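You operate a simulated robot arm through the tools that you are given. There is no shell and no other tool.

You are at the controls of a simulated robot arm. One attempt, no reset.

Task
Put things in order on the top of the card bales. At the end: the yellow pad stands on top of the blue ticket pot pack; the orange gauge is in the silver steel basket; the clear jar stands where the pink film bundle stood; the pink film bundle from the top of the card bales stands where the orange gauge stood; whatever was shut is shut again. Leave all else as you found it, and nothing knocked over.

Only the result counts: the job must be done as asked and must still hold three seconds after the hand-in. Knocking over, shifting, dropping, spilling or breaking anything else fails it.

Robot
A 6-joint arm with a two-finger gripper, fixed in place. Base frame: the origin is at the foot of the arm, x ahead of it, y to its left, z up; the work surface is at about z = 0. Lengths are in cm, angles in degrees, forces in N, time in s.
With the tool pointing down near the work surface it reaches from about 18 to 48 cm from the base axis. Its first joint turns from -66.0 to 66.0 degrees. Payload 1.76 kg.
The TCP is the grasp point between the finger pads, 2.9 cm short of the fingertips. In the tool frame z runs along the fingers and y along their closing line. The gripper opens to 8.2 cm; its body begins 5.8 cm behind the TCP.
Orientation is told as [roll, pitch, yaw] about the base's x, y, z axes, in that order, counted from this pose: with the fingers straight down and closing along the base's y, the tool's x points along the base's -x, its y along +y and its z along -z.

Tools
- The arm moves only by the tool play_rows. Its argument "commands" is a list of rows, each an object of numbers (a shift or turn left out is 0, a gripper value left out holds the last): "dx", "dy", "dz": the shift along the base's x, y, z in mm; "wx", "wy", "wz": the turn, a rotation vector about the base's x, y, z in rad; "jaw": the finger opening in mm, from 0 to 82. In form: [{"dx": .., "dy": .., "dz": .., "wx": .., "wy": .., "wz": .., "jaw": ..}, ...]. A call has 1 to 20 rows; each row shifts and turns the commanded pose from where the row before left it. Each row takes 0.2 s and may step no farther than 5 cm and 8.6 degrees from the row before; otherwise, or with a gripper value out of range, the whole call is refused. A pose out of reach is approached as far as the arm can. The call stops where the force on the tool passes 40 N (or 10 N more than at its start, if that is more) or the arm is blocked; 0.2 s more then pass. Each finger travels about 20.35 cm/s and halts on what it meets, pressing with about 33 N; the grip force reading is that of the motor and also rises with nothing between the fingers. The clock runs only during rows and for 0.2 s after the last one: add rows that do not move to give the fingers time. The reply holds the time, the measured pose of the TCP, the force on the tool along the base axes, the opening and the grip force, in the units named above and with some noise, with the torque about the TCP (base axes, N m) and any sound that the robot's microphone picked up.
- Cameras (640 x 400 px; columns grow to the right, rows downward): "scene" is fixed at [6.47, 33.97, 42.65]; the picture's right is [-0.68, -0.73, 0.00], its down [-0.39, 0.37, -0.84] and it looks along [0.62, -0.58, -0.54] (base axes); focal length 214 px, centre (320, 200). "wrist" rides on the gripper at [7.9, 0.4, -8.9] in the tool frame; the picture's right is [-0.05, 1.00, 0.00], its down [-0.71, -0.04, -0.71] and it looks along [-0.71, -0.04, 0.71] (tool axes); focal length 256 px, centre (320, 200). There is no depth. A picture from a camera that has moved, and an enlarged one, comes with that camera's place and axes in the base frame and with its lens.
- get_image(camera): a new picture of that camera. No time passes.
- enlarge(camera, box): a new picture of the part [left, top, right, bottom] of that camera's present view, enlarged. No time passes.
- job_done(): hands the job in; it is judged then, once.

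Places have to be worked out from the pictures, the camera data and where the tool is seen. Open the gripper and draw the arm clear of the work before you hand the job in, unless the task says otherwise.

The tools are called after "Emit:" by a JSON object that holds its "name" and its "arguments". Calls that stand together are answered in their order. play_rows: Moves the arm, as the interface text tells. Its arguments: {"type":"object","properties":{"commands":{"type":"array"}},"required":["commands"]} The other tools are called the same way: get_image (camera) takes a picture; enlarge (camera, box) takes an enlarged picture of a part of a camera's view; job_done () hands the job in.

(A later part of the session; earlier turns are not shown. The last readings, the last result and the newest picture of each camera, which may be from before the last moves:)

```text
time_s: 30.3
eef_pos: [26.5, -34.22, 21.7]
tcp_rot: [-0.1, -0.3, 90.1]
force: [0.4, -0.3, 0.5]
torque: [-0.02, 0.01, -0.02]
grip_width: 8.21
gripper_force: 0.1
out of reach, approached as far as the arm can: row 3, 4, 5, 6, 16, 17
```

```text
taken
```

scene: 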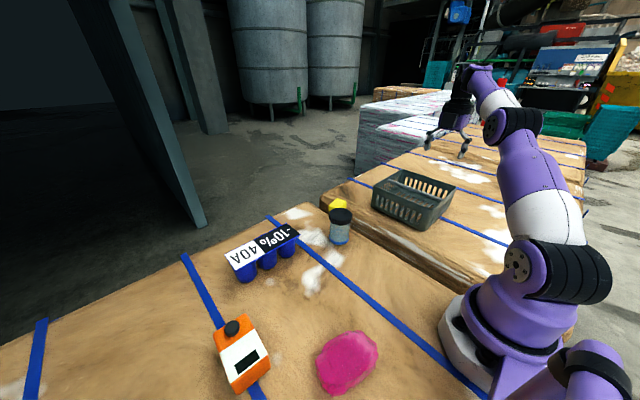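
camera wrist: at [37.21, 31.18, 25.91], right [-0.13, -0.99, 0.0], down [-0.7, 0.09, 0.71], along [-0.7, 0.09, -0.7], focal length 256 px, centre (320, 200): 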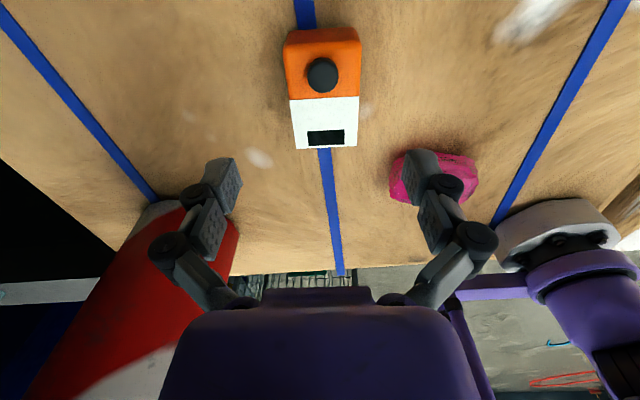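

The reach shrinks with height, but leaning inward brings the wrist closer to the base. I'll now tilt the tool by -45° about x and position it over the far half for a straight-down look.

Emit:
{"name": "play_rows", "arguments": {"commands": [{"wx": -0.131}, {"wx": -0.131}, {"wx": -0.131}, {"wx": -0.131}, {"wx": -0.131}, {"wx": -0.13}, {}]}}

Emit:
{"name": "get_image", "arguments": {"camera": "wrist"}}

Emit:
{"name": "get_image", "arguments": {"camera": "scene"}}

```text
time_s: 31.9
eef_pos: [27.96, -36.13, 22.88]
tcp_rot: [0.3, 25.6, 90.3]
force: [-0.1, 0.2, -0.6]
torque: [-0.01, 0.03, 0.03]
grip_width: 8.21
gripper_force: 0.0
out of reach, approached as far as the arm can: row 2, 3, 4, 5, 6
```

```text
taken
camera wrist: at [27.52, -39.28, 34.27], right [-1.0, 0.05, -0.02], down [0.04, 0.94, 0.33], along [0.03, 0.33, -0.94], focal length 256 px, centre (320, 200)
```

wrist: 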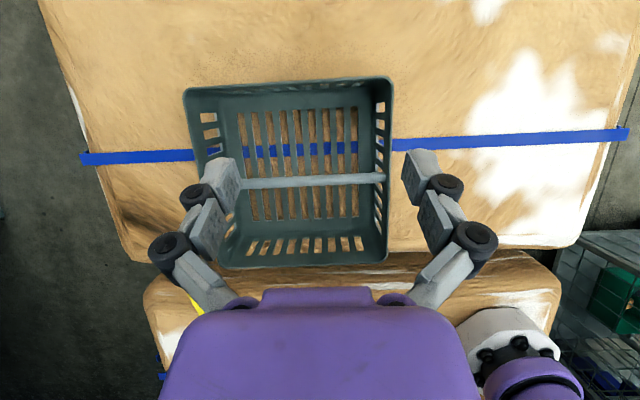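

```text
taken
```

scene: 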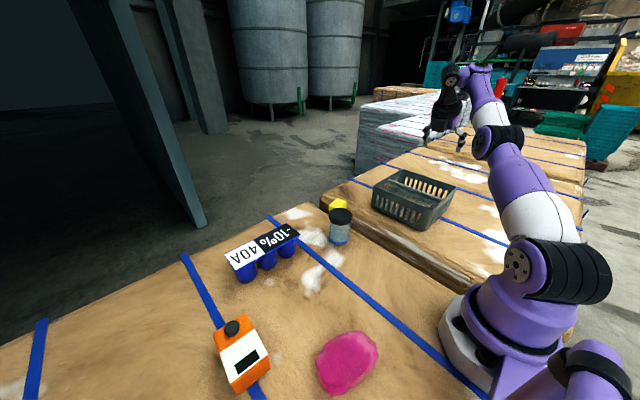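

The tilt only reached about 26°; the commanded point may simply be too high and far. I'll bring it lower and closer and see whether the tilt completes.

Emit:
{"name": "play_rows", "arguments": {"commands": [{"dy": 15, "dz": -20}, {"dy": 15, "dz": -20}, {"dz": -10}, {}, {}]}}

Emit:
{"name": "get_image", "arguments": {"camera": "scene"}}

```text
time_s: 33.1
eef_pos: [29.98, -35.3, 20.43]
tcp_rot: [0.5, 25.6, 90.2]
force: [-0.3, -0.3, 0.3]
torque: [-0.03, 0.04, 0.01]
grip_width: 8.2
gripper_force: 0.1
out of reach, approached as far as the arm can: row 1, 2, 3
```

```text
taken
```

scene: 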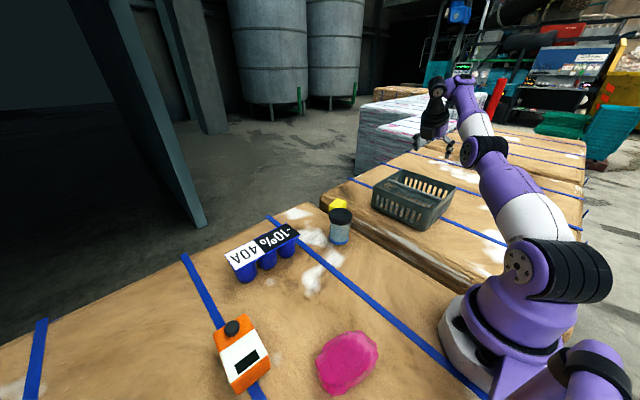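

The far-half lean is blocked by a joint limit. I'll test the alternative: near half, yaw -90°, with the tool leaning away from the base.

Emit:
{"name": "play_rows", "arguments": {"commands": [{"wx": 0.131, "dz": 10}, {"wx": 0.131, "dz": 10}, {"wx": 0.131, "dz": 10}, {"wx": 0.131}, {"wx": 0.131}, {"wx": 0.13}, {"dy": 15}, {"dy": 15}, {"dy": 15}, {"dy": 15}, {}]}}

Emit:
{"name": "play_rows", "arguments": {"commands": [{"wz": -0.15}, {"wz": -0.15}, {"wz": -0.15}, {"wz": -0.15}, {"wz": -0.15}, {"wz": -0.15}, {"wz": -0.15}, {"wz": -0.15}, {"wz": -0.15}, {"wz": -0.15}, {"wz": -0.15}, {"wz": -0.15}, {"wz": -0.15}, {"wz": -0.15}, {"wz": -0.15}, {"wz": -0.15}, {"wz": -0.15}, {"wz": -0.15}, {"wz": -0.15}, {"wz": -0.15}]}}

```text
time_s: 35.5
eef_pos: [25.27, -25.84, 21.94]
tcp_rot: [0.6, -19.4, 90.0]
force: [0.3, 0.0, -0.9]
torque: [0.03, -0.01, 0.0]
grip_width: 8.18
gripper_force: 0.0
out of reach, approached as far as the arm can: row 2, 3, 4, 5, 6, 7, 8, 9, 10
```

```text
time_s: 39.7
eef_pos: [25.15, -32.27, 26.98]
tcp_rot: [0.4, -19.5, -81.7]
force: [-1.2, 1.0, -0.1]
torque: [0.01, 0.03, 0.02]
grip_width: 8.18
gripper_force: 0.0
out of reach, approached as far as the arm can: row 4, 6, 7, 8, 9, 10, 11, 12, 13, 14, 15, 20
```

The commanded pose re-anchors whenever it is out of reach. I'll straighten the tool and go to a clean test pose over the near half, yaw -90°, vertical, before testing the outward lean.

Emit:
{"name": "play_rows", "arguments": {"commands": [{"dy": 15, "dz": -10, "wx": 0.112, "wy": 0.016}, {"dy": 15, "dz": -15, "wx": 0.112, "wy": 0.016}, {"dx": 10, "dy": 10, "dz": -15, "wx": 0.112, "wy": 0.016}, {"dx": 10, "dy": 10, "dz": -20, "wz": -0.145}, {"dx": 10, "dy": 10, "dz": -20}, {"dz": -20}, {}]}}

```text
time_s: 41.3
eef_pos: [29.36, -26.57, 17.19]
tcp_rot: [0.2, 0.2, -90.0]
force: [0.2, -0.4, 0.6]
torque: [0.0, 0.02, -0.01]
grip_width: 8.18
gripper_force: 0.0
out of reach, approached as far as the arm can: row 1, 5, 6
```

Emit:
{"name": "play_rows", "arguments": {"commands": [{"wx": 0.131}, {"wx": 0.131}, {"wx": 0.131}, {}]}}

Emit:
{"name": "get_image", "arguments": {"camera": "scene"}}

```text
time_s: 42.3
eef_pos: [29.12, -26.06, 17.17]
tcp_rot: [0.3, 22.5, -90.0]
force: [0.0, 0.0, 0.3]
torque: [-0.02, 0.0, 0.02]
grip_width: 8.18
gripper_force: 0.0
out of reach, approached as far as the arm can: row 3
```

```text
taken
```

scene: 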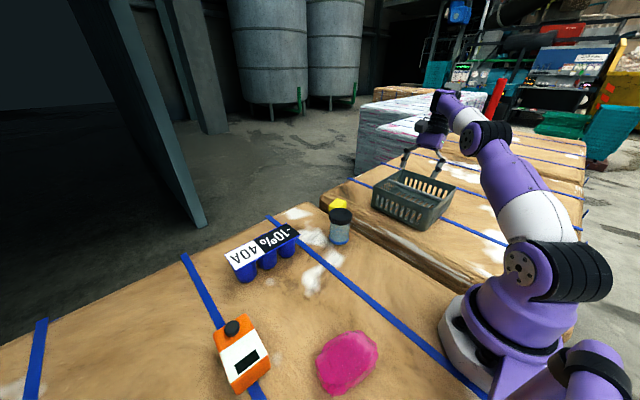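

Emit:
{"name": "play_rows", "arguments": {"commands": [{"dz": -20}, {"dz": -20}, {"dz": -10, "wx": 0.1}, {"wx": 0.1}, {"wx": 0.1}, {"wx": 0.1}, {}]}}

```text
time_s: 43.9
eef_pos: [19.22, -21.96, 7.98]
tcp_rot: [-0.2, 44.9, -90.0]
force: [-0.4, -0.3, 0.1]
torque: [0.01, -0.01, 0.03]
grip_width: 8.19
gripper_force: 0.0
out of reach, approached as far as the arm can: row 3, 4, 5, 6
```

The arm slid to a different position while keeping the tilt. I must check that nothing was touched.

Emit:
{"name": "get_image", "arguments": {"camera": "scene"}}

Emit:
{"name": "get_image", "arguments": {"camera": "wrist"}}

Emit:
{"name": "enlarge", "arguments": {"camera": "scene", "box": [360, 140, 520, 240]}}

```text
taken
```

scene: 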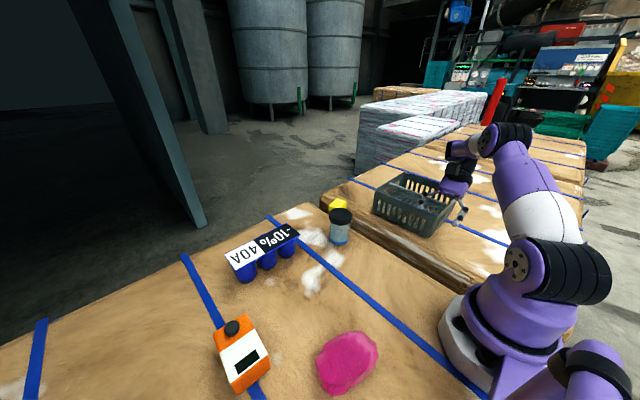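

```text
taken
camera wrist: at [19.77, -22.64, 19.97], right [1.0, -0.04, -0.04], down [-0.04, -1.0, 0.0], along [-0.04, 0.0, -1.0], focal length 256 px, centre (320, 200)
```

wrist: 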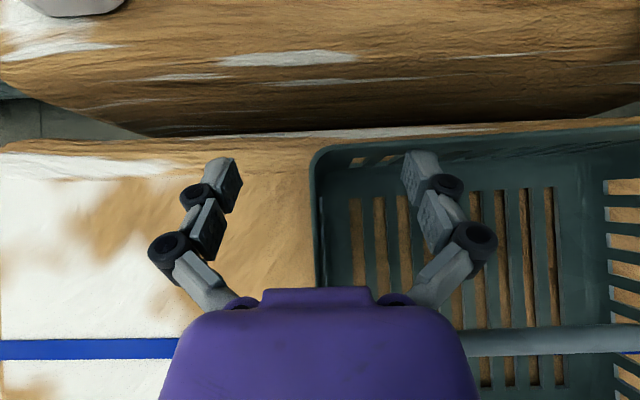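

```text
4.00 times, centred on (440, 190) of scene
camera zoom: at [6.47, 33.97, 42.65], right [-0.68, -0.73, 0.0], down [-0.39, 0.37, -0.84], along [0.62, -0.58, -0.54], focal length 858 px, centre (-160, 240)
```

zoom: 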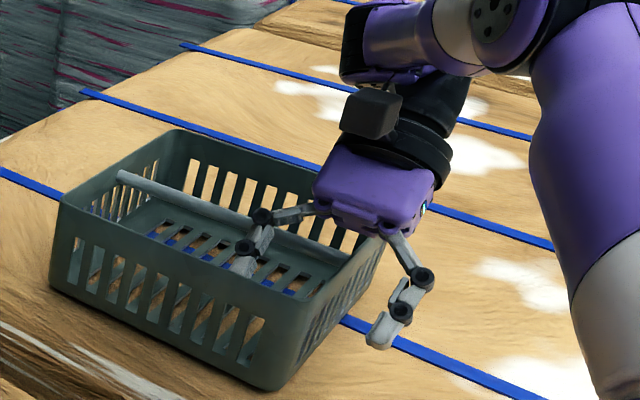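

The basket was pushed: one finger is now inside its near side, and its corners have moved slightly. I'll lift straight up out of it carefully and then measure how far it shifted.

Emit:
{"name": "play_rows", "arguments": {"commands": [{"dz": 10}, {"dz": 15}, {"dz": 20}, {"dz": 20}, {"dz": 20}, {}]}}

Emit:
{"name": "get_image", "arguments": {"camera": "scene"}}

Emit:
{"name": "enlarge", "arguments": {"camera": "scene", "box": [360, 140, 520, 240]}}

```text
time_s: 45.3
eef_pos: [15.78, -20.88, 14.73]
tcp_rot: [0.4, 45.3, -90.0]
force: [-0.1, 1.1, -0.1]
torque: [0.01, 0.02, 0.0]
grip_width: 8.19
gripper_force: 0.2
out of reach, approached as far as the arm can: row 1, 2, 3, 4, 5
```

```text
taken
```

scene: 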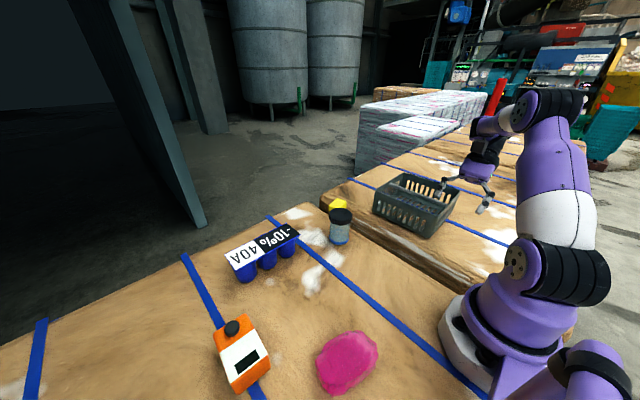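

```text
4.00 times, centred on (440, 190) of scene
camera zoom: at [6.47, 33.97, 42.65], right [-0.68, -0.73, 0.0], down [-0.39, 0.37, -0.84], along [0.62, -0.58, -0.54], focal length 858 px, centre (-160, 240)
```

zoom: 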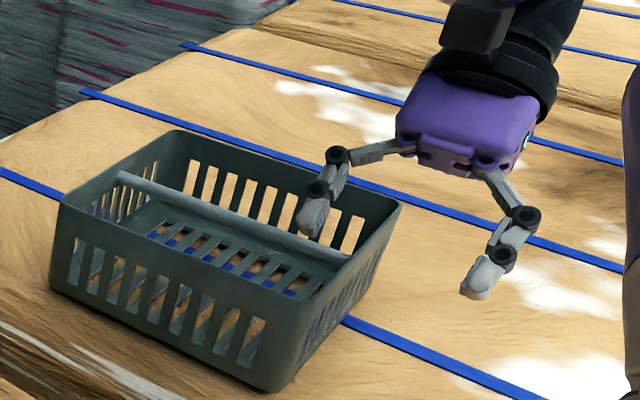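

The basket slid about (-1.7, +1.5) cm. I'll restore it by gripping its centre bar and dragging it back. First I'll straighten the tool and bring it to yaw 0° above the bar.

Emit:
{"name": "play_rows", "arguments": {"commands": [{"wx": -0.131}, {"wx": -0.131}, {"wx": -0.131}, {"wx": -0.131}, {"wx": -0.131}, {"wx": -0.131, "dz": 10}, {"dz": 20}, {}]}}

```text
time_s: 47.1
eef_pos: [17.93, -27.2, 25.3]
tcp_rot: [0.5, 0.4, -90.0]
force: [0.2, -0.1, 0.0]
torque: [0.01, 0.03, 0.01]
grip_width: 8.2
gripper_force: 0.0
out of reach, approached as far as the arm can: row 2, 3, 4, 5, 6, 7
```

Emit:
{"name": "play_rows", "arguments": {"commands": [{"wz": 0.14}, {"wz": 0.14, "dx": 5}, {"wz": 0.14, "dx": 5}, {"wz": 0.14, "dx": 5}, {"wz": 0.14, "dx": 5}, {"wz": 0.14, "dx": 5}, {"wz": 0.14, "dx": 5}, {"wz": 0.14}, {"wz": 0.14}, {"wz": 0.14}, {"wz": 0.14}, {"wz": 0.031}, {}]}}

Emit:
{"name": "get_image", "arguments": {"camera": "scene"}}

Emit:
{"name": "get_image", "arguments": {"camera": "wrist"}}

```text
time_s: 49.9
eef_pos: [20.93, -27.16, 25.41]
tcp_rot: [0.2, 0.4, 0.1]
force: [0.2, 0.0, -0.7]
torque: [-0.03, 0.04, -0.02]
grip_width: 8.18
gripper_force: 0.0
```

```text
taken
```

scene: 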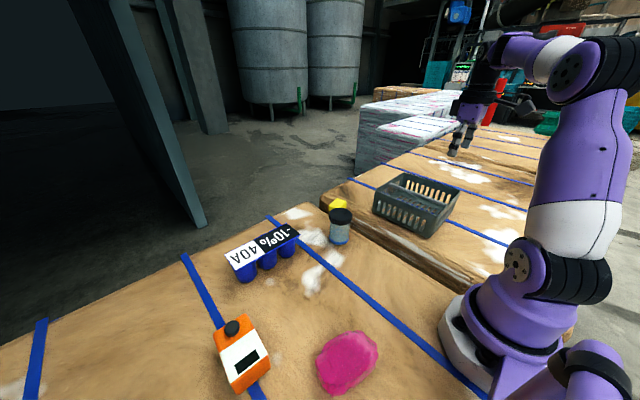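

```text
taken
camera wrist: at [13.07, -26.76, 34.33], right [0.05, 1.0, 0.01], down [0.71, -0.04, 0.7], along [0.7, -0.03, -0.71], focal length 256 px, centre (320, 200)
```

wrist: 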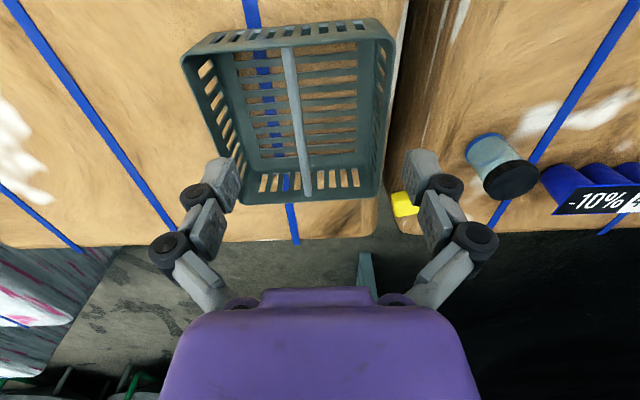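

The arm is back in a clean, vertical pose. I'll measure the basket's present position with enlarged views from both cameras.

Emit:
{"name": "enlarge", "arguments": {"camera": "wrist", "box": [170, 0, 410, 210]}}

Emit:
{"name": "enlarge", "arguments": {"camera": "scene", "box": [360, 140, 520, 240]}}

```text
1.90 times, centred on (290, 105) of wrist
camera zoom: at [13.07, -26.76, 34.33], right [0.05, 1.0, 0.01], down [0.71, -0.04, 0.7], along [0.7, -0.03, -0.71], focal length 488 px, centre (377, 381)
```

zoom: 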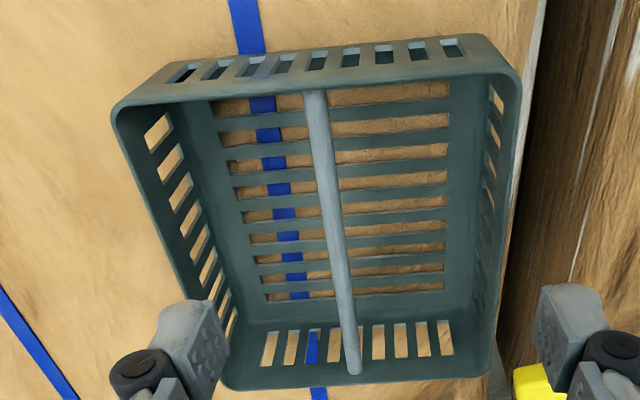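

```text
4.00 times, centred on (440, 190) of scene
camera zoom: at [6.47, 33.97, 42.65], right [-0.68, -0.73, 0.0], down [-0.39, 0.37, -0.84], along [0.62, -0.58, -0.54], focal length 858 px, centre (-160, 240)
```

zoom: 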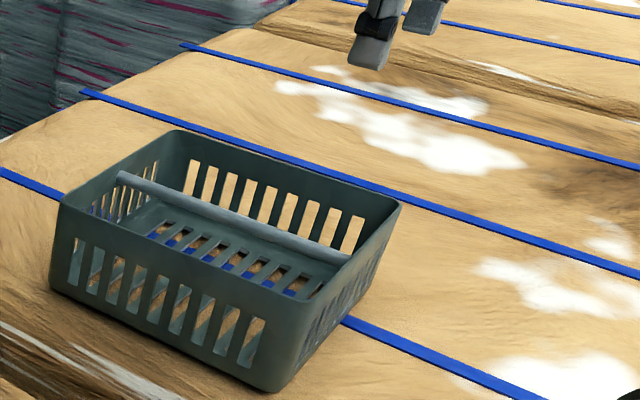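

The basket is shifted about (-1.8, +1.8) cm and rotated about +1°. I'll approach the bar's midpoint (≈29.3, -29.8) with the jaws part open.

Emit:
{"name": "play_rows", "arguments": {"commands": [{"dx": 10, "dz": -25, "jaw": 45}, {"dx": 15, "dy": -5, "dz": -25}, {"dx": 20, "dy": -7, "dz": -20}, {"dx": 20, "dy": -7, "dz": -20}, {"dx": 19, "dy": -7, "dz": -20, "wz": 0.02}, {}]}}

Emit:
{"name": "get_image", "arguments": {"camera": "wrist"}}

```text
time_s: 51.3
eef_pos: [29.51, -29.74, 14.19]
tcp_rot: [0.4, 0.3, 1.2]
force: [-0.6, 0.6, 0.1]
torque: [0.0, 0.01, 0.02]
grip_width: 4.49
gripper_force: 0.1
```

```text
taken
camera wrist: at [21.48, -29.46, 23.27], right [0.03, 1.0, 0.01], down [0.71, -0.03, 0.7], along [0.7, -0.02, -0.71], focal length 256 px, centre (320, 200)
```

wrist: 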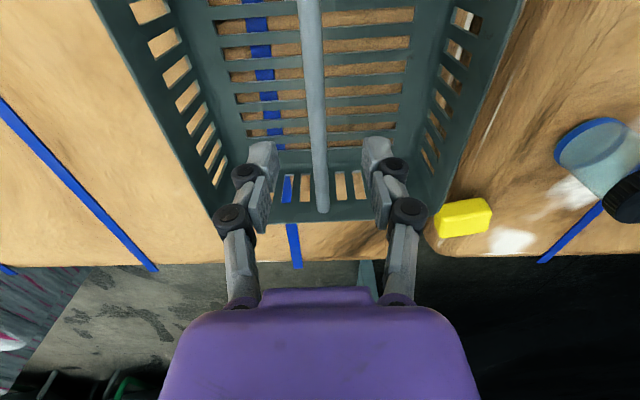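

The bar is centred between the fingers. I'll lower around it.

Emit:
{"name": "play_rows", "arguments": {"commands": [{"dy": -1, "dz": -20}, {"dz": -20}, {"dz": -15}, {"dz": -9}, {}]}}

Emit:
{"name": "get_image", "arguments": {"camera": "wrist"}}

```text
time_s: 52.5
eef_pos: [29.52, -29.63, 7.8]
tcp_rot: [0.3, 0.4, 1.2]
force: [-0.9, 0.4, 0.1]
torque: [-0.02, 0.01, -0.03]
grip_width: 4.49
gripper_force: 0.0
```

```text
taken
camera wrist: at [21.47, -29.46, 16.83], right [0.03, 1.0, 0.01], down [0.71, -0.03, 0.7], along [0.7, -0.02, -0.71], focal length 256 px, centre (320, 200)
```

wrist: 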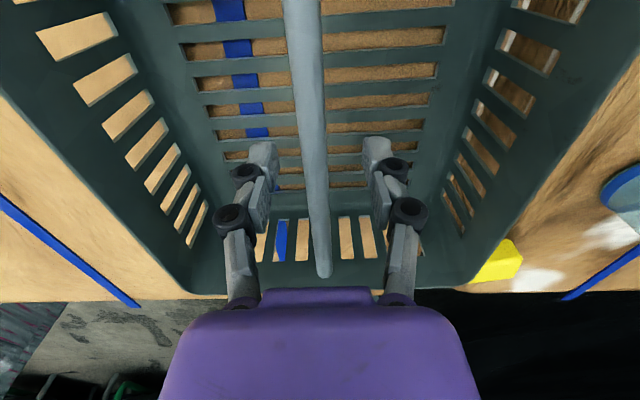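

The bar lies between the pads. I'll close gently on it.

Emit:
{"name": "play_rows", "arguments": {"commands": [{"jaw": 30}, {"jaw": 20}, {"jaw": 12}, {"jaw": 5}, {"jaw": 0}, {}]}}

Emit:
{"name": "enlarge", "arguments": {"camera": "scene", "box": [360, 140, 520, 240]}}

```text
time_s: 53.9
eef_pos: [29.34, -29.71, 7.85]
tcp_rot: [0.3, 0.4, 1.1]
force: [-0.6, -1.3, 2.6]
torque: [-0.01, -0.06, 0.05]
grip_width: 1.03
gripper_force: 33.0
```

```text
4.00 times, centred on (440, 190) of scene
camera zoom: at [6.47, 33.97, 42.65], right [-0.68, -0.73, 0.0], down [-0.39, 0.37, -0.84], along [0.62, -0.58, -0.54], focal length 858 px, centre (-160, 240)
```

zoom: 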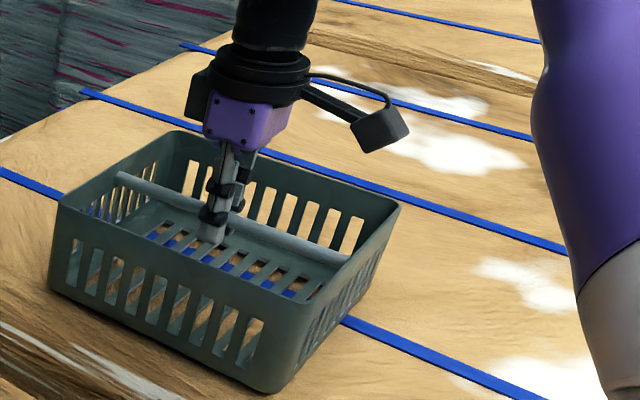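

Bar gripped firmly (1.0 cm). I'll drag the basket back in small steps with a slight yaw correction.

Emit:
{"name": "play_rows", "arguments": {"commands": [{"dx": 3, "dy": -3, "wz": -0.005, "jaw": 0}, {"dx": 3.5, "dy": -3.5, "wz": -0.005}, {"dx": 3.5, "dy": -3.5, "wz": -0.005}, {"dx": 3.5, "dy": -3.5, "wz": -0.004}, {"dx": 3, "dy": -3}, {}, {}]}}

Emit:
{"name": "enlarge", "arguments": {"camera": "scene", "box": [360, 140, 520, 240]}}

```text
time_s: 55.5
eef_pos: [31.07, -31.44, 7.94]
tcp_rot: [0.2, 0.4, 0.1]
force: [-6.5, 3.8, 19.3]
torque: [0.03, 0.15, -0.05]
grip_width: 1.05
gripper_force: 33.0
```

```text
4.00 times, centred on (440, 190) of scene
camera zoom: at [6.46, 33.97, 42.65], right [-0.68, -0.73, 0.0], down [-0.39, 0.37, -0.84], along [0.62, -0.58, -0.54], focal length 858 px, centre (-160, 240)
```

zoom: 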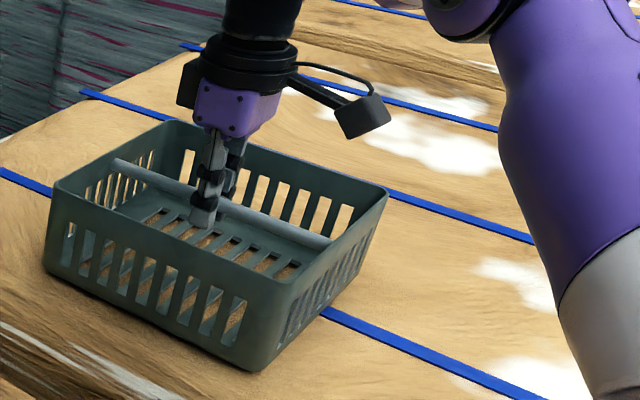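

The basket looks almost back. I'll ease the vertical load, release the bar, and go back to the earlier wrist viewpoint to compare pixel for pixel.

Emit:
{"name": "play_rows", "arguments": {"commands": [{"dz": 1.5}, {}, {"jaw": 20}, {"jaw": 45}, {}]}}

Emit:
{"name": "play_rows", "arguments": {"commands": [{"dz": 20}, {"dz": 30}, {"dz": 30}, {"dx": -20, "dy": 10, "dz": 30, "jaw": 82}, {"dx": -25, "dy": 10, "dz": 35}, {"dx": -30, "dy": 12, "dz": 40}, {"dx": -27, "dy": 12, "dz": 40}, {}]}}

Emit:
{"name": "enlarge", "arguments": {"camera": "scene", "box": [360, 140, 520, 240]}}

```text
time_s: 56.7
eef_pos: [31.19, -31.32, 7.91]
tcp_rot: [0.4, 0.5, 0.2]
force: [-0.6, -0.9, -0.4]
torque: [0.0, 0.0, 0.01]
grip_width: 4.49
gripper_force: 0.0
```

```text
refused: row 6 steps farther than a row can; nothing moved
```

```text
4.00 times, centred on (440, 190) of scene
camera zoom: at [6.47, 33.97, 42.65], right [-0.68, -0.73, 0.0], down [-0.39, 0.37, -0.84], along [0.62, -0.58, -0.54], focal length 858 px, centre (-160, 240)
```

zoom: 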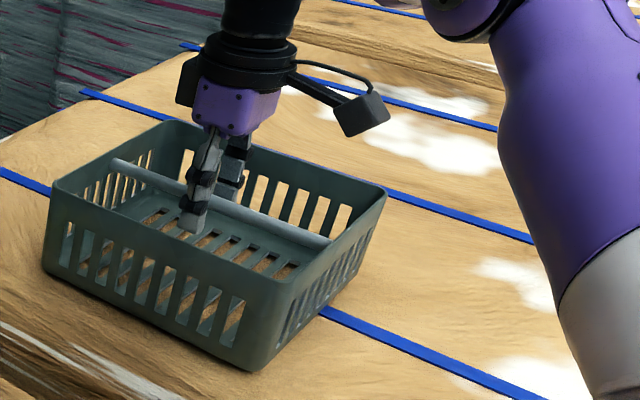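

Emit:
{"name": "play_rows", "arguments": {"commands": [{"dz": 20}, {"dz": 30}, {"dz": 30}, {"dx": -15, "dy": 6, "dz": 30, "jaw": 82}, {"dx": -20, "dy": 8, "dz": 30}, {"dx": -20, "dy": 8, "dz": 30}, {"dx": -24, "dy": 10, "dz": 28}, {"dx": -24, "dy": 10.7, "dz": 27.5}, {}]}}

Emit:
{"name": "enlarge", "arguments": {"camera": "wrist", "box": [180, 20, 400, 220]}}

Emit:
{"name": "enlarge", "arguments": {"camera": "scene", "box": [360, 140, 520, 240]}}

```text
time_s: 58.7
eef_pos: [20.65, -27.36, 31.05]
tcp_rot: [0.4, 0.4, 0.1]
force: [-1.0, -0.2, -0.7]
torque: [-0.01, 0.03, 0.02]
grip_width: 8.21
gripper_force: 0.0
```

```text
2.00 times, centred on (290, 120) of wrist
camera zoom: at [12.72, -26.87, 40.01], right [0.05, 1.0, 0.01], down [0.71, -0.04, 0.7], along [0.7, -0.03, -0.71], focal length 512 px, centre (380, 360)
```

zoom: 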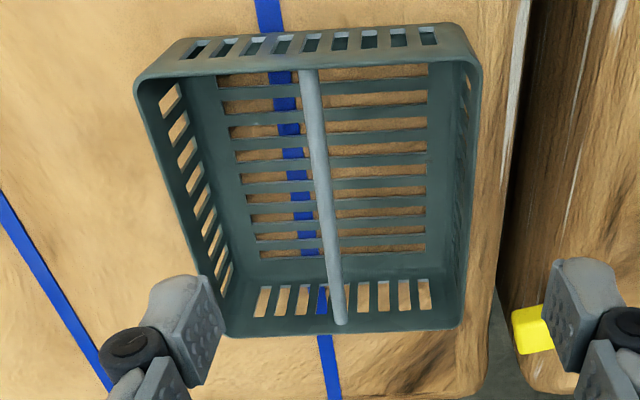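

```text
4.00 times, centred on (440, 190) of scene
camera zoom: at [6.47, 33.97, 42.65], right [-0.68, -0.73, 0.0], down [-0.39, 0.37, -0.84], along [0.62, -0.58, -0.54], focal length 858 px, centre (-160, 240)
```

zoom: 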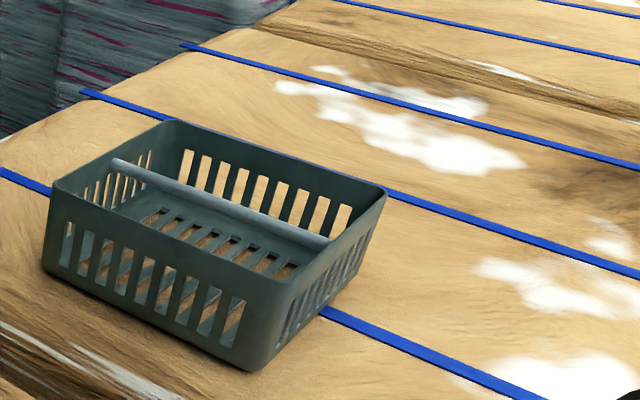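

The basket is within about half a centimetre of its original place; I'll fine-tune that later. Next I'll measure the bar's height by touch: one fingertip lowered onto the bar from above.

Emit:
{"name": "play_rows", "arguments": {"commands": [{"dx": 20, "dy": -1.6, "dz": -30, "jaw": 50}, {"dx": 20, "dy": -1.6, "dz": -35}, {"dx": 20, "dy": -1.6, "dz": -35}, {"dx": 22, "dy": -1.6, "dz": -35}, {"dx": 21, "dy": -2, "dz": -35}, {"dz": -20}, {}]}}

Emit:
{"name": "get_image", "arguments": {"camera": "wrist"}}

```text
time_s: 60.3
eef_pos: [31.25, -27.99, 11.69]
tcp_rot: [0.4, 0.4, 0.0]
force: [-0.5, 0.4, 0.3]
torque: [0.01, -0.01, 0.01]
grip_width: 5.02
gripper_force: 0.1
```

```text
taken
camera wrist: at [23.24, -27.61, 20.66], right [0.05, 1.0, 0.01], down [0.71, -0.04, 0.7], along [0.7, -0.03, -0.71], focal length 256 px, centre (320, 200)
```

wrist: 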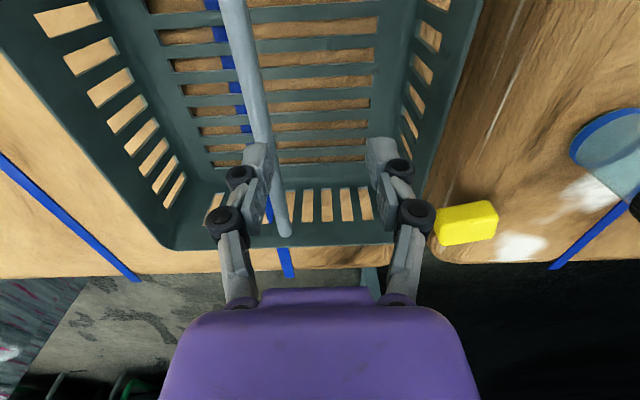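

Emit:
{"name": "play_rows", "arguments": {"commands": [{"dz": -8}, {"dz": -2}, {"dz": -2}, {}]}}

```text
time_s: 61.3
eef_pos: [31.0, -28.09, 10.39]
tcp_rot: [0.4, 0.4, 0.0]
force: [0.4, -0.1, 0.4]
torque: [-0.02, 0.0, -0.02]
grip_width: 4.99
gripper_force: 0.0
```

Emit:
{"name": "play_rows", "arguments": {"commands": [{"dz": -2}, {"dz": -1}, {}]}}

```text
time_s: 62.1
eef_pos: [31.05, -28.06, 9.97]
tcp_rot: [0.3, 0.4, 0.2]
force: [-0.7, 0.1, 2.2]
torque: [-0.12, -0.01, -0.03]
grip_width: 5.08
gripper_force: 0.7
```

Contact at TCP z≈9.97 gives the bar's top at z≈7.1, clearly below the rim (8.0). A tilted insertion needs the basket closer to the base, so I'll grip the bar, drag the basket a few cm inward temporarily, and return it afterwards. First I centre on the bar.

Emit:
{"name": "play_rows", "arguments": {"commands": [{"dz": 15}, {"dy": -16.5, "jaw": 45}, {"dy": -16.5}, {"dz": -15}, {"dz": -15}, {"dz": -13}, {}]}}

Emit:
{"name": "get_image", "arguments": {"camera": "wrist"}}

```text
time_s: 63.7
eef_pos: [30.98, -31.45, 7.43]
tcp_rot: [0.3, 0.5, 0.1]
force: [0.0, 0.0, -0.3]
torque: [0.0, -0.01, 0.04]
grip_width: 4.49
gripper_force: 0.0
```

```text
taken
camera wrist: at [23.08, -30.95, 16.41], right [0.05, 1.0, 0.01], down [0.71, -0.04, 0.7], along [0.7, -0.03, -0.71], focal length 256 px, centre (320, 200)
```

wrist: 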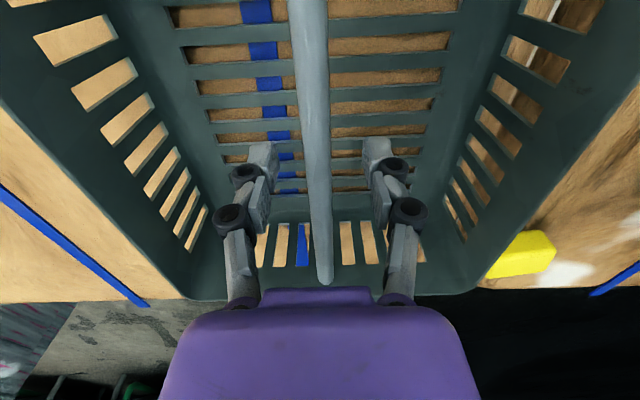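

Centred on the bar. I'll lower slightly, grip, and drag slowly toward the base.

Emit:
{"name": "play_rows", "arguments": {"commands": [{"dz": -4}, {"jaw": 25}, {"jaw": 12}, {"jaw": 5}, {"jaw": 0}, {}]}}

Emit:
{"name": "play_rows", "arguments": {"commands": [{"dx": -2, "dy": 2, "jaw": 0}, {"dx": -4, "dy": 4}, {"dx": -4, "dy": 4}, {"dx": -4, "dy": 4}, {"dx": -4, "dy": 4}, {"dx": -4, "dy": 4}, {"dx": -4, "dy": 4}, {"dx": -4, "dy": 4}, {"dx": -4, "dy": 4}, {"dx": -4, "dy": 4}, {"dx": -4, "dy": 4}, {"dx": -4, "dy": 4}, {"dx": -2, "dy": 4}, {}]}}

Emit:
{"name": "get_image", "arguments": {"camera": "scene"}}

```text
time_s: 65.1
eef_pos: [30.88, -31.35, 7.03]
tcp_rot: [0.5, 0.4, 0.1]
force: [0.6, -1.3, -0.1]
torque: [0.0, -0.09, -0.03]
grip_width: 1.03
gripper_force: 32.9
```

```text
time_s: 68.1
eef_pos: [26.09, -26.43, 6.86]
tcp_rot: [0.3, 0.3, 0.1]
force: [2.1, -8.6, 17.6]
torque: [0.01, 0.04, -0.03]
grip_width: 1.02
gripper_force: 32.7
```

```text
taken
```

scene: 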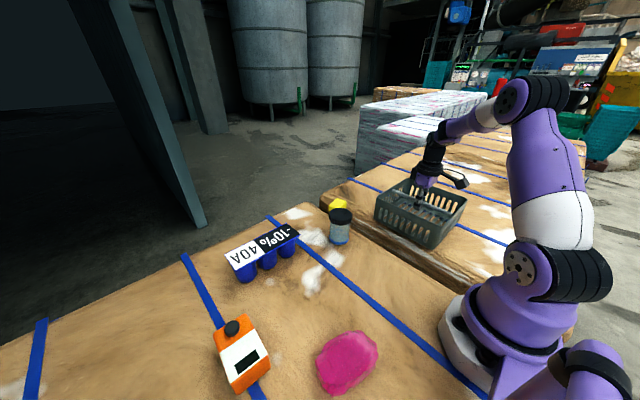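

The basket is at its temporary spot with the bar centre at (26.1, -26.4). I'll unload, release, and lift clear, then view it.

Emit:
{"name": "play_rows", "arguments": {"commands": [{"dz": 1.5}, {}, {"jaw": 20}, {"jaw": 45}, {"dz": 15}, {"dz": 30}, {"dz": 40}, {"dx": -20, "dz": 40, "jaw": 82}, {"dx": -25, "dz": 40}, {"dx": -20, "dz": 30}, {}]}}

Emit:
{"name": "get_image", "arguments": {"camera": "wrist"}}

Emit:
{"name": "enlarge", "arguments": {"camera": "wrist", "box": [170, 0, 430, 220]}}

```text
time_s: 70.5
eef_pos: [19.92, -26.22, 26.67]
tcp_rot: [0.4, 0.4, 0.1]
force: [-0.2, 0.0, 0.4]
torque: [-0.02, -0.01, 0.02]
grip_width: 8.17
gripper_force: 0.0
```

```text
taken
camera wrist: at [11.96, -25.72, 35.62], right [0.05, 1.0, 0.01], down [0.71, -0.04, 0.7], along [0.7, -0.03, -0.71], focal length 256 px, centre (320, 200)
```

wrist: 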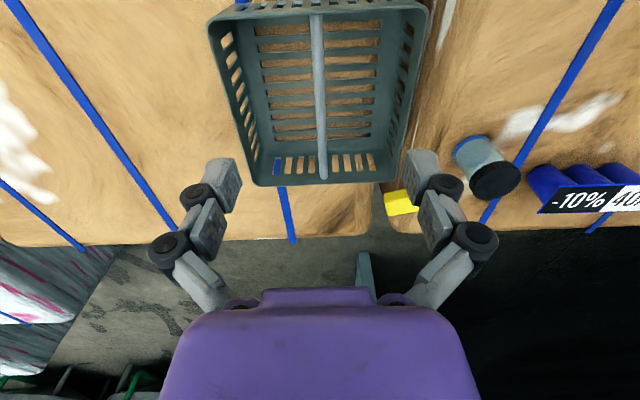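

```text
1.82 times, centred on (300, 110) of wrist
camera zoom: at [11.96, -25.72, 35.62], right [0.05, 1.0, 0.01], down [0.71, -0.04, 0.7], along [0.7, -0.03, -0.71], focal length 465 px, centre (356, 364)
```

zoom: 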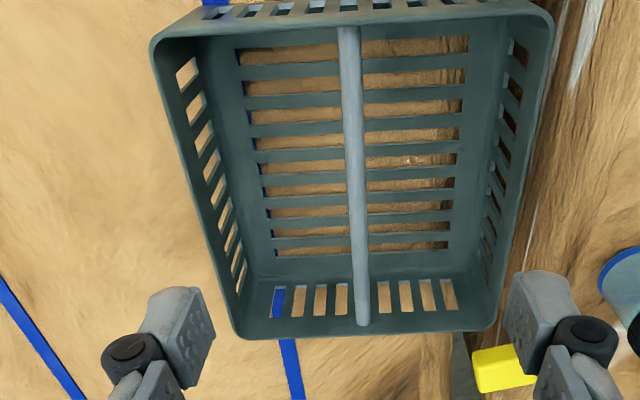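

Measured: bar centre y≈-26.35, near inner wall y≈-16.85, rim about 8.0. Now I'll go back to the gauge with the tool at yaw ≈176° (camera on the knob side) for the side grip.

Emit:
{"name": "play_rows", "arguments": {"commands": [{"dx": 4, "dy": 25, "wz": 0.146}, {"dx": 4, "dy": 25, "wz": 0.146}, {"dx": 4, "dy": 25, "wz": 0.146}, {"dx": 4, "dy": 25, "wz": 0.146}, {"dx": 4, "dy": 25, "wz": 0.146}, {"dx": 4, "dy": 25, "wz": 0.146}, {"dx": 4, "dy": 25, "wz": 0.146}, {"dx": 4, "dy": 25, "wz": 0.146}, {"dx": 4, "dy": 25, "wz": 0.146}, {"dx": 4, "dy": 25, "wz": 0.146}, {"dx": 4, "dy": 25, "wz": 0.146}, {"dx": 4, "dy": 25, "wz": 0.146}, {"dx": 4, "dy": 30, "wz": 0.146}, {"dx": 4, "dy": 30, "wz": 0.146}, {"dx": 4, "dy": 30, "wz": 0.146}, {"dx": 4, "dy": 30, "dz": -10, "wz": 0.146}, {"dx": 4, "dy": 35, "dz": -10, "wz": 0.146}, {"dx": 4, "dy": 35, "dz": -15, "wz": 0.146}, {"dx": 3, "dy": 35, "dz": -15, "wz": 0.146}, {"dx": 3, "dy": 35, "dz": -15, "wz": 0.146}]}}

Emit:
{"name": "play_rows", "arguments": {"commands": [{"dy": 20, "dz": -15, "wz": 0.146}, {"dy": 0, "dz": -10}, {}]}}

Emit:
{"name": "get_image", "arguments": {"camera": "wrist"}}

```text
time_s: 74.7
eef_pos: [27.72, 29.93, 20.35]
tcp_rot: [0.3, 0.4, 167.5]
force: [0.0, 0.8, -0.2]
torque: [-0.01, -0.01, -0.03]
grip_width: 8.19
gripper_force: 0.0
```

```text
time_s: 75.5
eef_pos: [27.67, 31.94, 17.86]
tcp_rot: [0.3, 0.4, 175.9]
force: [0.0, -0.3, 0.1]
torque: [0.02, 0.02, -0.01]
grip_width: 8.22
gripper_force: 0.0
```

```text
taken
camera wrist: at [35.43, 30.92, 26.75], right [-0.12, -0.99, 0.01], down [-0.71, 0.09, 0.7], along [-0.7, 0.08, -0.71], focal length 256 px, centre (320, 200)
```

wrist: 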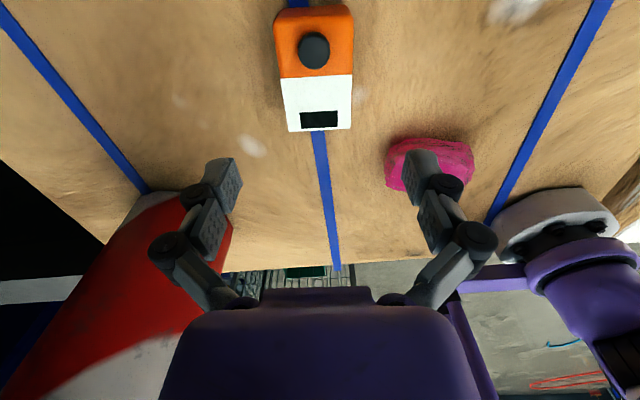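

Emit:
{"name": "enlarge", "arguments": {"camera": "wrist", "box": [240, 0, 400, 140]}}

Emit:
{"name": "enlarge", "arguments": {"camera": "scene", "box": [190, 275, 390, 400]}}

```text
2.86 times, centred on (320, 70) of wrist
camera zoom: at [35.43, 30.92, 26.75], right [-0.12, -0.99, 0.01], down [-0.71, 0.09, 0.7], along [-0.7, 0.08, -0.71], focal length 731 px, centre (320, 571)
```

zoom: 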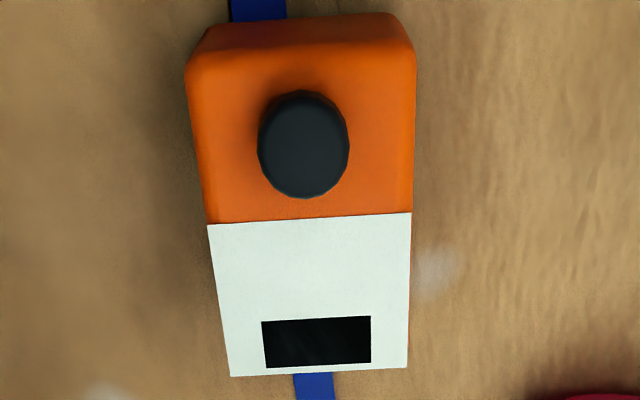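

```text
3.20 times, centred on (290, 338) of scene
camera zoom: at [6.47, 33.97, 42.65], right [-0.68, -0.73, 0.0], down [-0.39, 0.37, -0.84], along [0.62, -0.58, -0.54], focal length 686 px, centre (416, -240)
```

zoom: 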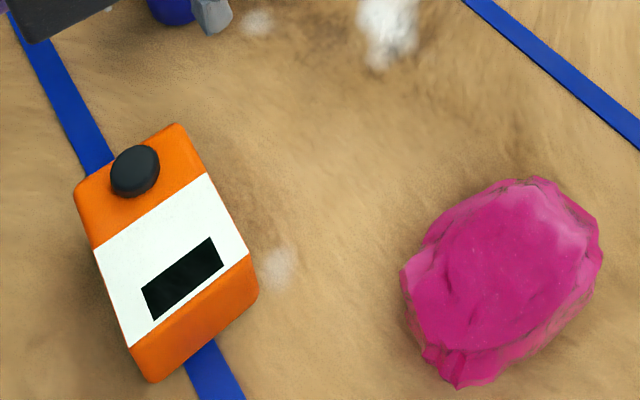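

The gauge centre reads (27.35, 32.03). I'll descend over it with a small offset toward the knob, to TCP z≈3.4.

Emit:
{"name": "play_rows", "arguments": {"commands": [{"dx": 1.8, "dy": 0.6, "dz": -30, "jaw": 82}, {"dz": -30}, {"dz": -30}, {"dz": -20}, {}]}}

Emit:
{"name": "get_image", "arguments": {"camera": "wrist"}}

```text
time_s: 76.7
eef_pos: [28.91, 32.75, 6.72]
tcp_rot: [0.4, 0.4, 175.8]
force: [0.1, 0.3, -0.6]
torque: [0.01, 0.02, -0.03]
grip_width: 8.21
gripper_force: 0.0
out of reach, approached as far as the arm can: row 3, 4
```

```text
taken
camera wrist: at [36.62, 31.86, 15.76], right [-0.13, -0.99, 0.01], down [-0.71, 0.09, 0.7], along [-0.7, 0.08, -0.71], focal length 256 px, centre (320, 200)
```

wrist: 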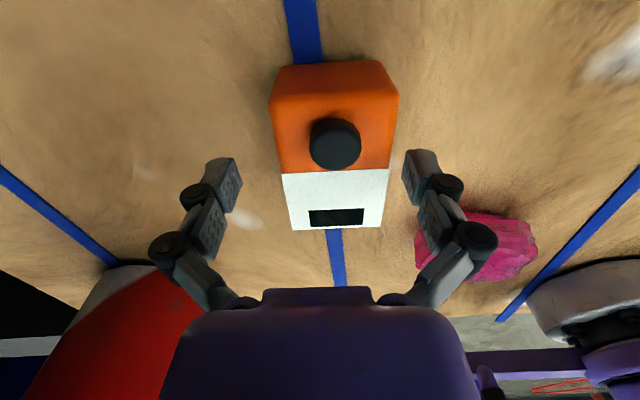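

In this wrist configuration the arm can't get low enough here, so I'll back off. New plan: pick the gauge with the normal yaw (≈-4°), regrasp it once turned 180°, then insert. I'll rise and rotate back first.

Emit:
{"name": "play_rows", "arguments": {"commands": [{"dz": 30}, {"dz": 40}, {"dz": 40, "dx": -10}, {"wz": -0.15}, {"wz": -0.15}, {"wz": -0.15}, {"wz": -0.15}, {"wz": -0.15}, {"wz": -0.15}, {"wz": -0.15}, {"wz": -0.15}, {"wz": -0.15}, {"wz": -0.15}, {}]}}

Emit:
{"name": "play_rows", "arguments": {"commands": [{"wz": -0.15}, {"wz": -0.15}, {"wz": -0.15}, {"wz": -0.15}, {"wz": -0.15}, {"wz": -0.15}, {"wz": -0.15}, {"wz": -0.15}, {"wz": -0.15}, {"wz": -0.15}, {"wz": -0.14}, {}]}}

```text
time_s: 79.7
eef_pos: [27.78, 32.78, 17.88]
tcp_rot: [0.3, 0.4, 89.8]
force: [0.0, 0.3, -0.7]
torque: [-0.01, 0.01, -0.03]
grip_width: 8.21
gripper_force: 0.0
```

```text
time_s: 82.3
eef_pos: [27.66, 32.61, 18.01]
tcp_rot: [0.4, 0.4, -4.1]
force: [0.0, 0.0, -0.4]
torque: [0.01, -0.02, -0.02]
grip_width: 8.18
gripper_force: 0.0
out of reach, approached as far as the arm can: row 7
```

Only one row was flagged during that rotation, suggesting the wrist has just unflipped to its normal configuration. From here I'll rotate again to yaw 176° and retry the descent.

Emit:
{"name": "play_rows", "arguments": {"commands": [{"wz": 0.15}, {"wz": 0.15}, {"wz": 0.15}, {"wz": 0.15}, {"wz": 0.15}, {"wz": 0.15}, {"wz": 0.15}, {"wz": 0.15}, {"wz": 0.15}, {"wz": 0.15}, {"wz": 0.15}, {"wz": 0.15}, {"wz": 0.15}, {"wz": 0.15}, {"wz": 0.15}, {"wz": 0.15}, {"wz": 0.15}, {"wz": 0.15}, {"wz": 0.15}, {"wz": 0.15}]}}

Emit:
{"name": "play_rows", "arguments": {"commands": [{"wz": 0.138}, {"dx": 1, "dy": -6}, {"dz": -30}, {"dz": -30}, {}]}}

```text
time_s: 86.5
eef_pos: [27.61, 32.62, 17.86]
tcp_rot: [0.4, 0.3, 168.0]
force: [0.5, 0.6, 0.0]
torque: [-0.03, -0.01, -0.03]
grip_width: 8.19
gripper_force: 0.0
```

```text
time_s: 87.7
eef_pos: [27.86, 31.94, 11.71]
tcp_rot: [0.3, 0.4, 175.6]
force: [0.5, -0.3, 0.4]
torque: [0.02, 0.05, 0.0]
grip_width: 8.2
gripper_force: 0.1
```

No flags so far; continuing the descent.

Emit:
{"name": "play_rows", "arguments": {"commands": [{"dz": -25}, {"dz": -20}, {}]}}

Emit:
{"name": "get_image", "arguments": {"camera": "wrist"}}

Emit:
{"name": "enlarge", "arguments": {"camera": "scene", "box": [150, 220, 310, 400]}}

```text
time_s: 88.5
eef_pos: [28.54, 32.98, 7.37]
tcp_rot: [0.5, 0.3, 175.7]
force: [-0.8, -0.2, 0.0]
torque: [0.02, 0.03, -0.01]
grip_width: 8.18
gripper_force: 0.1
out of reach, approached as far as the arm can: row 1, 2
```

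```text
taken
camera wrist: at [36.28, 32.02, 16.35], right [-0.13, -0.99, 0.01], down [-0.71, 0.1, 0.7], along [-0.7, 0.08, -0.71], focal length 256 px, centre (320, 200)
```

wrist: 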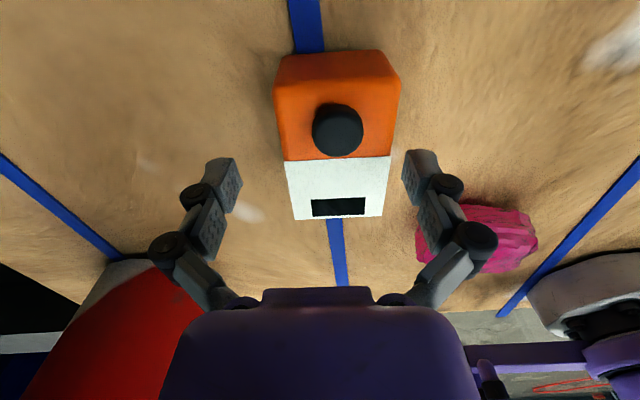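

```text
2.22 times, centred on (230, 310) of scene
camera zoom: at [6.47, 33.97, 42.65], right [-0.68, -0.73, 0.0], down [-0.39, 0.37, -0.84], along [0.62, -0.58, -0.54], focal length 477 px, centre (520, -44)
```

zoom: 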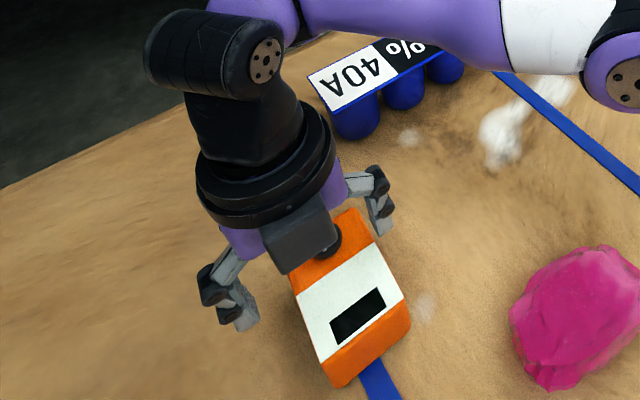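

Same limit again, so yaw 176° isn't usable here at low height. I'll test whether relative yaws of +90° and -90° are both reachable at low height over an empty patch near (27, 14), for a regrasp there.

Emit:
{"name": "play_rows", "arguments": {"commands": [{"dz": 40}, {"dz": 40}, {"dy": -27, "dx": -2, "wz": -0.146}, {"dy": -27, "dx": -2, "wz": -0.146}, {"dy": -27, "dx": -2, "wz": -0.146}, {"dy": -27, "dx": -2, "wz": -0.146}, {"dy": -27, "dx": -2, "wz": -0.146}, {"dy": -27, "dx": -2, "wz": -0.146}, {"dy": -27, "dx": -2, "wz": -0.146}, {}]}}

Emit:
{"name": "play_rows", "arguments": {"commands": [{"dz": -30}, {"dz": -30}, {"dz": -30}, {"dz": -15}, {}]}}

```text
time_s: 90.7
eef_pos: [32.27, 17.76, 20.27]
tcp_rot: [0.5, 0.3, 117.2]
force: [-0.1, 0.7, -0.2]
torque: [0.05, 0.01, 0.03]
grip_width: 8.22
gripper_force: 0.0
out of reach, approached as far as the arm can: row 4, 5, 6, 7, 8, 9
```

```text
time_s: 91.9
eef_pos: [36.41, 20.26, 13.35]
tcp_rot: [0.6, 0.4, 117.2]
force: [-0.4, 0.5, -0.3]
torque: [-0.02, -0.01, 0.03]
grip_width: 8.19
gripper_force: 0.0
out of reach, approached as far as the arm can: row 1, 2, 3, 4
```

The arm is stuck in a restricted posture and drifted toward the pot pack, so I'll lift up at once and look at the arm's shape.

Emit:
{"name": "play_rows", "arguments": {"commands": [{"dz": 30}, {"dz": 40}, {}]}}

Emit:
{"name": "get_image", "arguments": {"camera": "scene"}}

```text
time_s: 92.7
eef_pos: [36.37, 20.29, 20.43]
tcp_rot: [0.4, 0.4, 117.1]
force: [0.5, -0.2, 0.1]
torque: [-0.01, 0.02, -0.03]
grip_width: 8.18
gripper_force: 0.1
```

```text
taken
```

scene: 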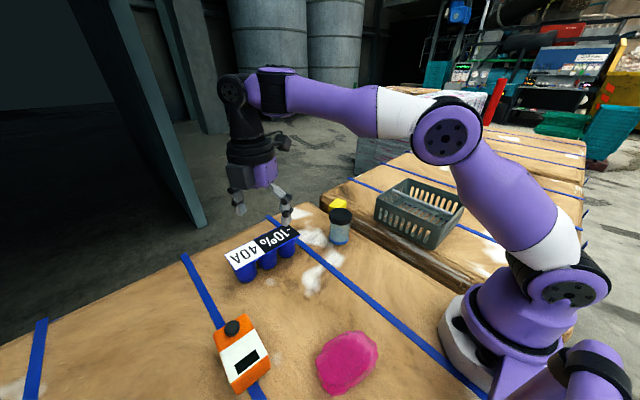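

The restricted posture appears when the yaw relative to the arm exceeds roughly +60–80°. I'll rotate back to a neutral yaw, move over the empty patch, and test the negative-yaw side.

Emit:
{"name": "play_rows", "arguments": {"commands": [{"wz": -0.15}, {"wz": -0.15}, {"wz": -0.15}, {"wz": -0.15}, {"wz": -0.15}, {"wz": -0.15}, {"wz": -0.15}, {"wz": -0.15}, {"wz": -0.15}, {"wz": -0.15}, {"wz": -0.15}, {"wz": -0.15}, {"wz": -0.15}, {"wz": -0.15}, {"wz": -0.15}, {}]}}

Emit:
{"name": "play_rows", "arguments": {"commands": [{"dx": -20, "dy": -15}, {"dx": -25, "dy": -16}, {"dx": -25, "dy": -16}, {"dx": -24, "dy": -16, "dz": -20}, {"dz": -30}, {"dz": -30}, {"dz": -20}, {}]}}

```text
time_s: 96.1
eef_pos: [36.33, 20.21, 20.25]
tcp_rot: [0.4, 0.4, -11.9]
force: [-0.6, -0.5, -0.2]
torque: [0.01, 0.0, -0.01]
grip_width: 8.21
gripper_force: 0.0
```

```text
time_s: 97.9
eef_pos: [33.78, 17.19, 19.11]
tcp_rot: [0.3, 0.6, -11.7]
force: [-0.7, 0.2, 0.0]
torque: [-0.03, -0.01, 0.0]
grip_width: 8.19
gripper_force: 0.1
out of reach, approached as far as the arm can: row 2, 3, 4, 5, 6, 7
```

Emit:
{"name": "get_image", "arguments": {"camera": "scene"}}

Emit:
{"name": "enlarge", "arguments": {"camera": "scene", "box": [180, 40, 480, 240]}}

```text
taken
```

scene: 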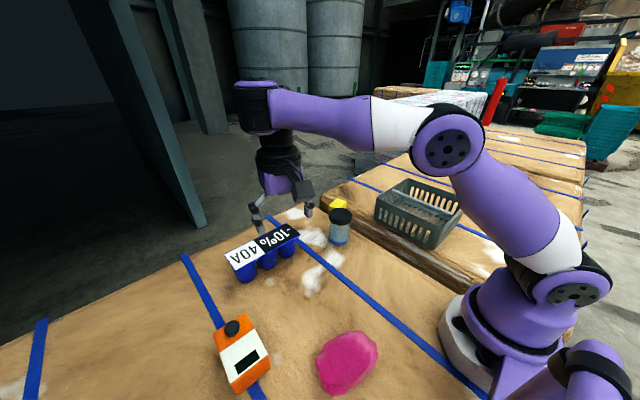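

```text
2.00 times, centred on (330, 140) of scene
camera zoom: at [6.47, 33.97, 42.65], right [-0.68, -0.73, 0.0], down [-0.39, 0.37, -0.84], along [0.62, -0.58, -0.54], focal length 429 px, centre (300, 320)
```

zoom: 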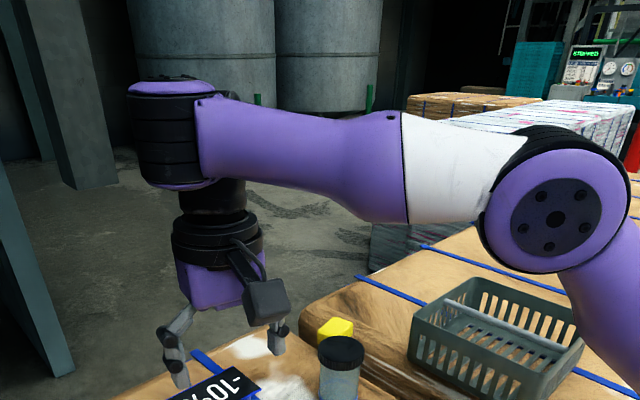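

The arm's reach seems to depend on its wrist posture. Earlier, rotating up to a relative yaw of about +50° restored the normal posture, so I'll try that here and test moving inward.

Emit:
{"name": "play_rows", "arguments": {"commands": [{"wz": 0.15}, {"wz": 0.15}, {"wz": 0.15}, {"wz": 0.15}, {"wz": 0.15}, {"wz": 0.15}, {"wz": 0.15}, {"wz": 0.15}, {"wz": 0.15}, {"wz": 0.12}, {}]}}

Emit:
{"name": "play_rows", "arguments": {"commands": [{"dx": -20, "dy": -8}, {"dx": -20, "dy": -8}, {"dx": -20, "dy": -8}, {}]}}

Emit:
{"name": "enlarge", "arguments": {"camera": "scene", "box": [180, 40, 480, 240]}}

```text
time_s: 100.3
eef_pos: [33.73, 17.38, 19.36]
tcp_rot: [0.4, 0.3, 72.6]
force: [-0.1, -0.3, 0.5]
torque: [-0.04, -0.01, 0.01]
grip_width: 8.21
gripper_force: 0.1
```

```text
time_s: 101.3
eef_pos: [29.99, 16.16, 22.39]
tcp_rot: [0.4, 0.6, 72.5]
force: [-0.2, 0.5, 0.2]
torque: [-0.02, 0.02, 0.02]
grip_width: 8.2
gripper_force: 0.0
out of reach, approached as far as the arm can: row 1, 2, 3
```

```text
2.00 times, centred on (330, 140) of scene
camera zoom: at [6.47, 33.97, 42.65], right [-0.68, -0.73, 0.0], down [-0.39, 0.37, -0.84], along [0.62, -0.58, -0.54], focal length 429 px, centre (300, 320)
```

zoom: 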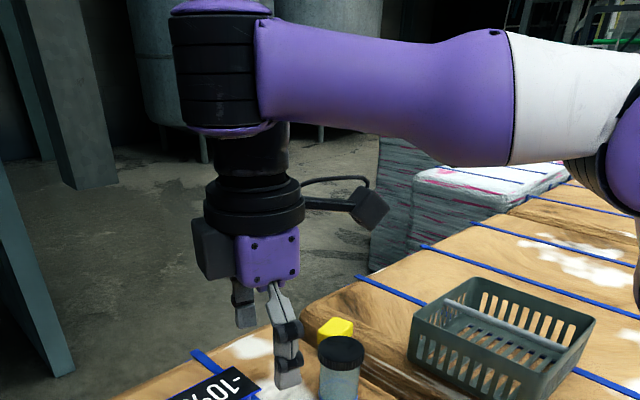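

Still restricted. I'll return to the arm's starting pose and see whether it recovers its original posture from there.

Emit:
{"name": "play_rows", "arguments": {"commands": [{"dx": -5, "dz": 25, "wz": -0.14}, {"dx": -10, "dy": -5, "dz": 25, "wz": -0.14}, {"dx": -15, "dy": -8, "dz": 25, "wz": -0.14}, {"dx": -20, "dy": -10, "dz": 20, "wz": -0.14}, {"dx": -20, "dy": -10, "dz": 15, "wz": -0.14}, {"dx": -20, "dy": -8, "dz": 10, "wz": -0.14}, {"wz": -0.14}, {"wz": -0.14}, {"wz": -0.145}, {}]}}

Emit:
{"name": "get_image", "arguments": {"camera": "scene"}}

```text
time_s: 103.5
eef_pos: [21.17, 11.92, 34.15]
tcp_rot: [0.3, 0.4, -0.2]
force: [0.4, 0.5, 0.3]
torque: [0.02, -0.01, 0.0]
grip_width: 8.23
gripper_force: 0.0
out of reach, approached as far as the arm can: row 1
```

```text
taken
```

scene: 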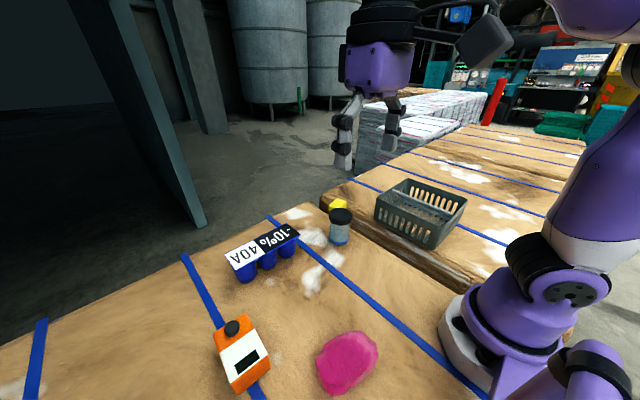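

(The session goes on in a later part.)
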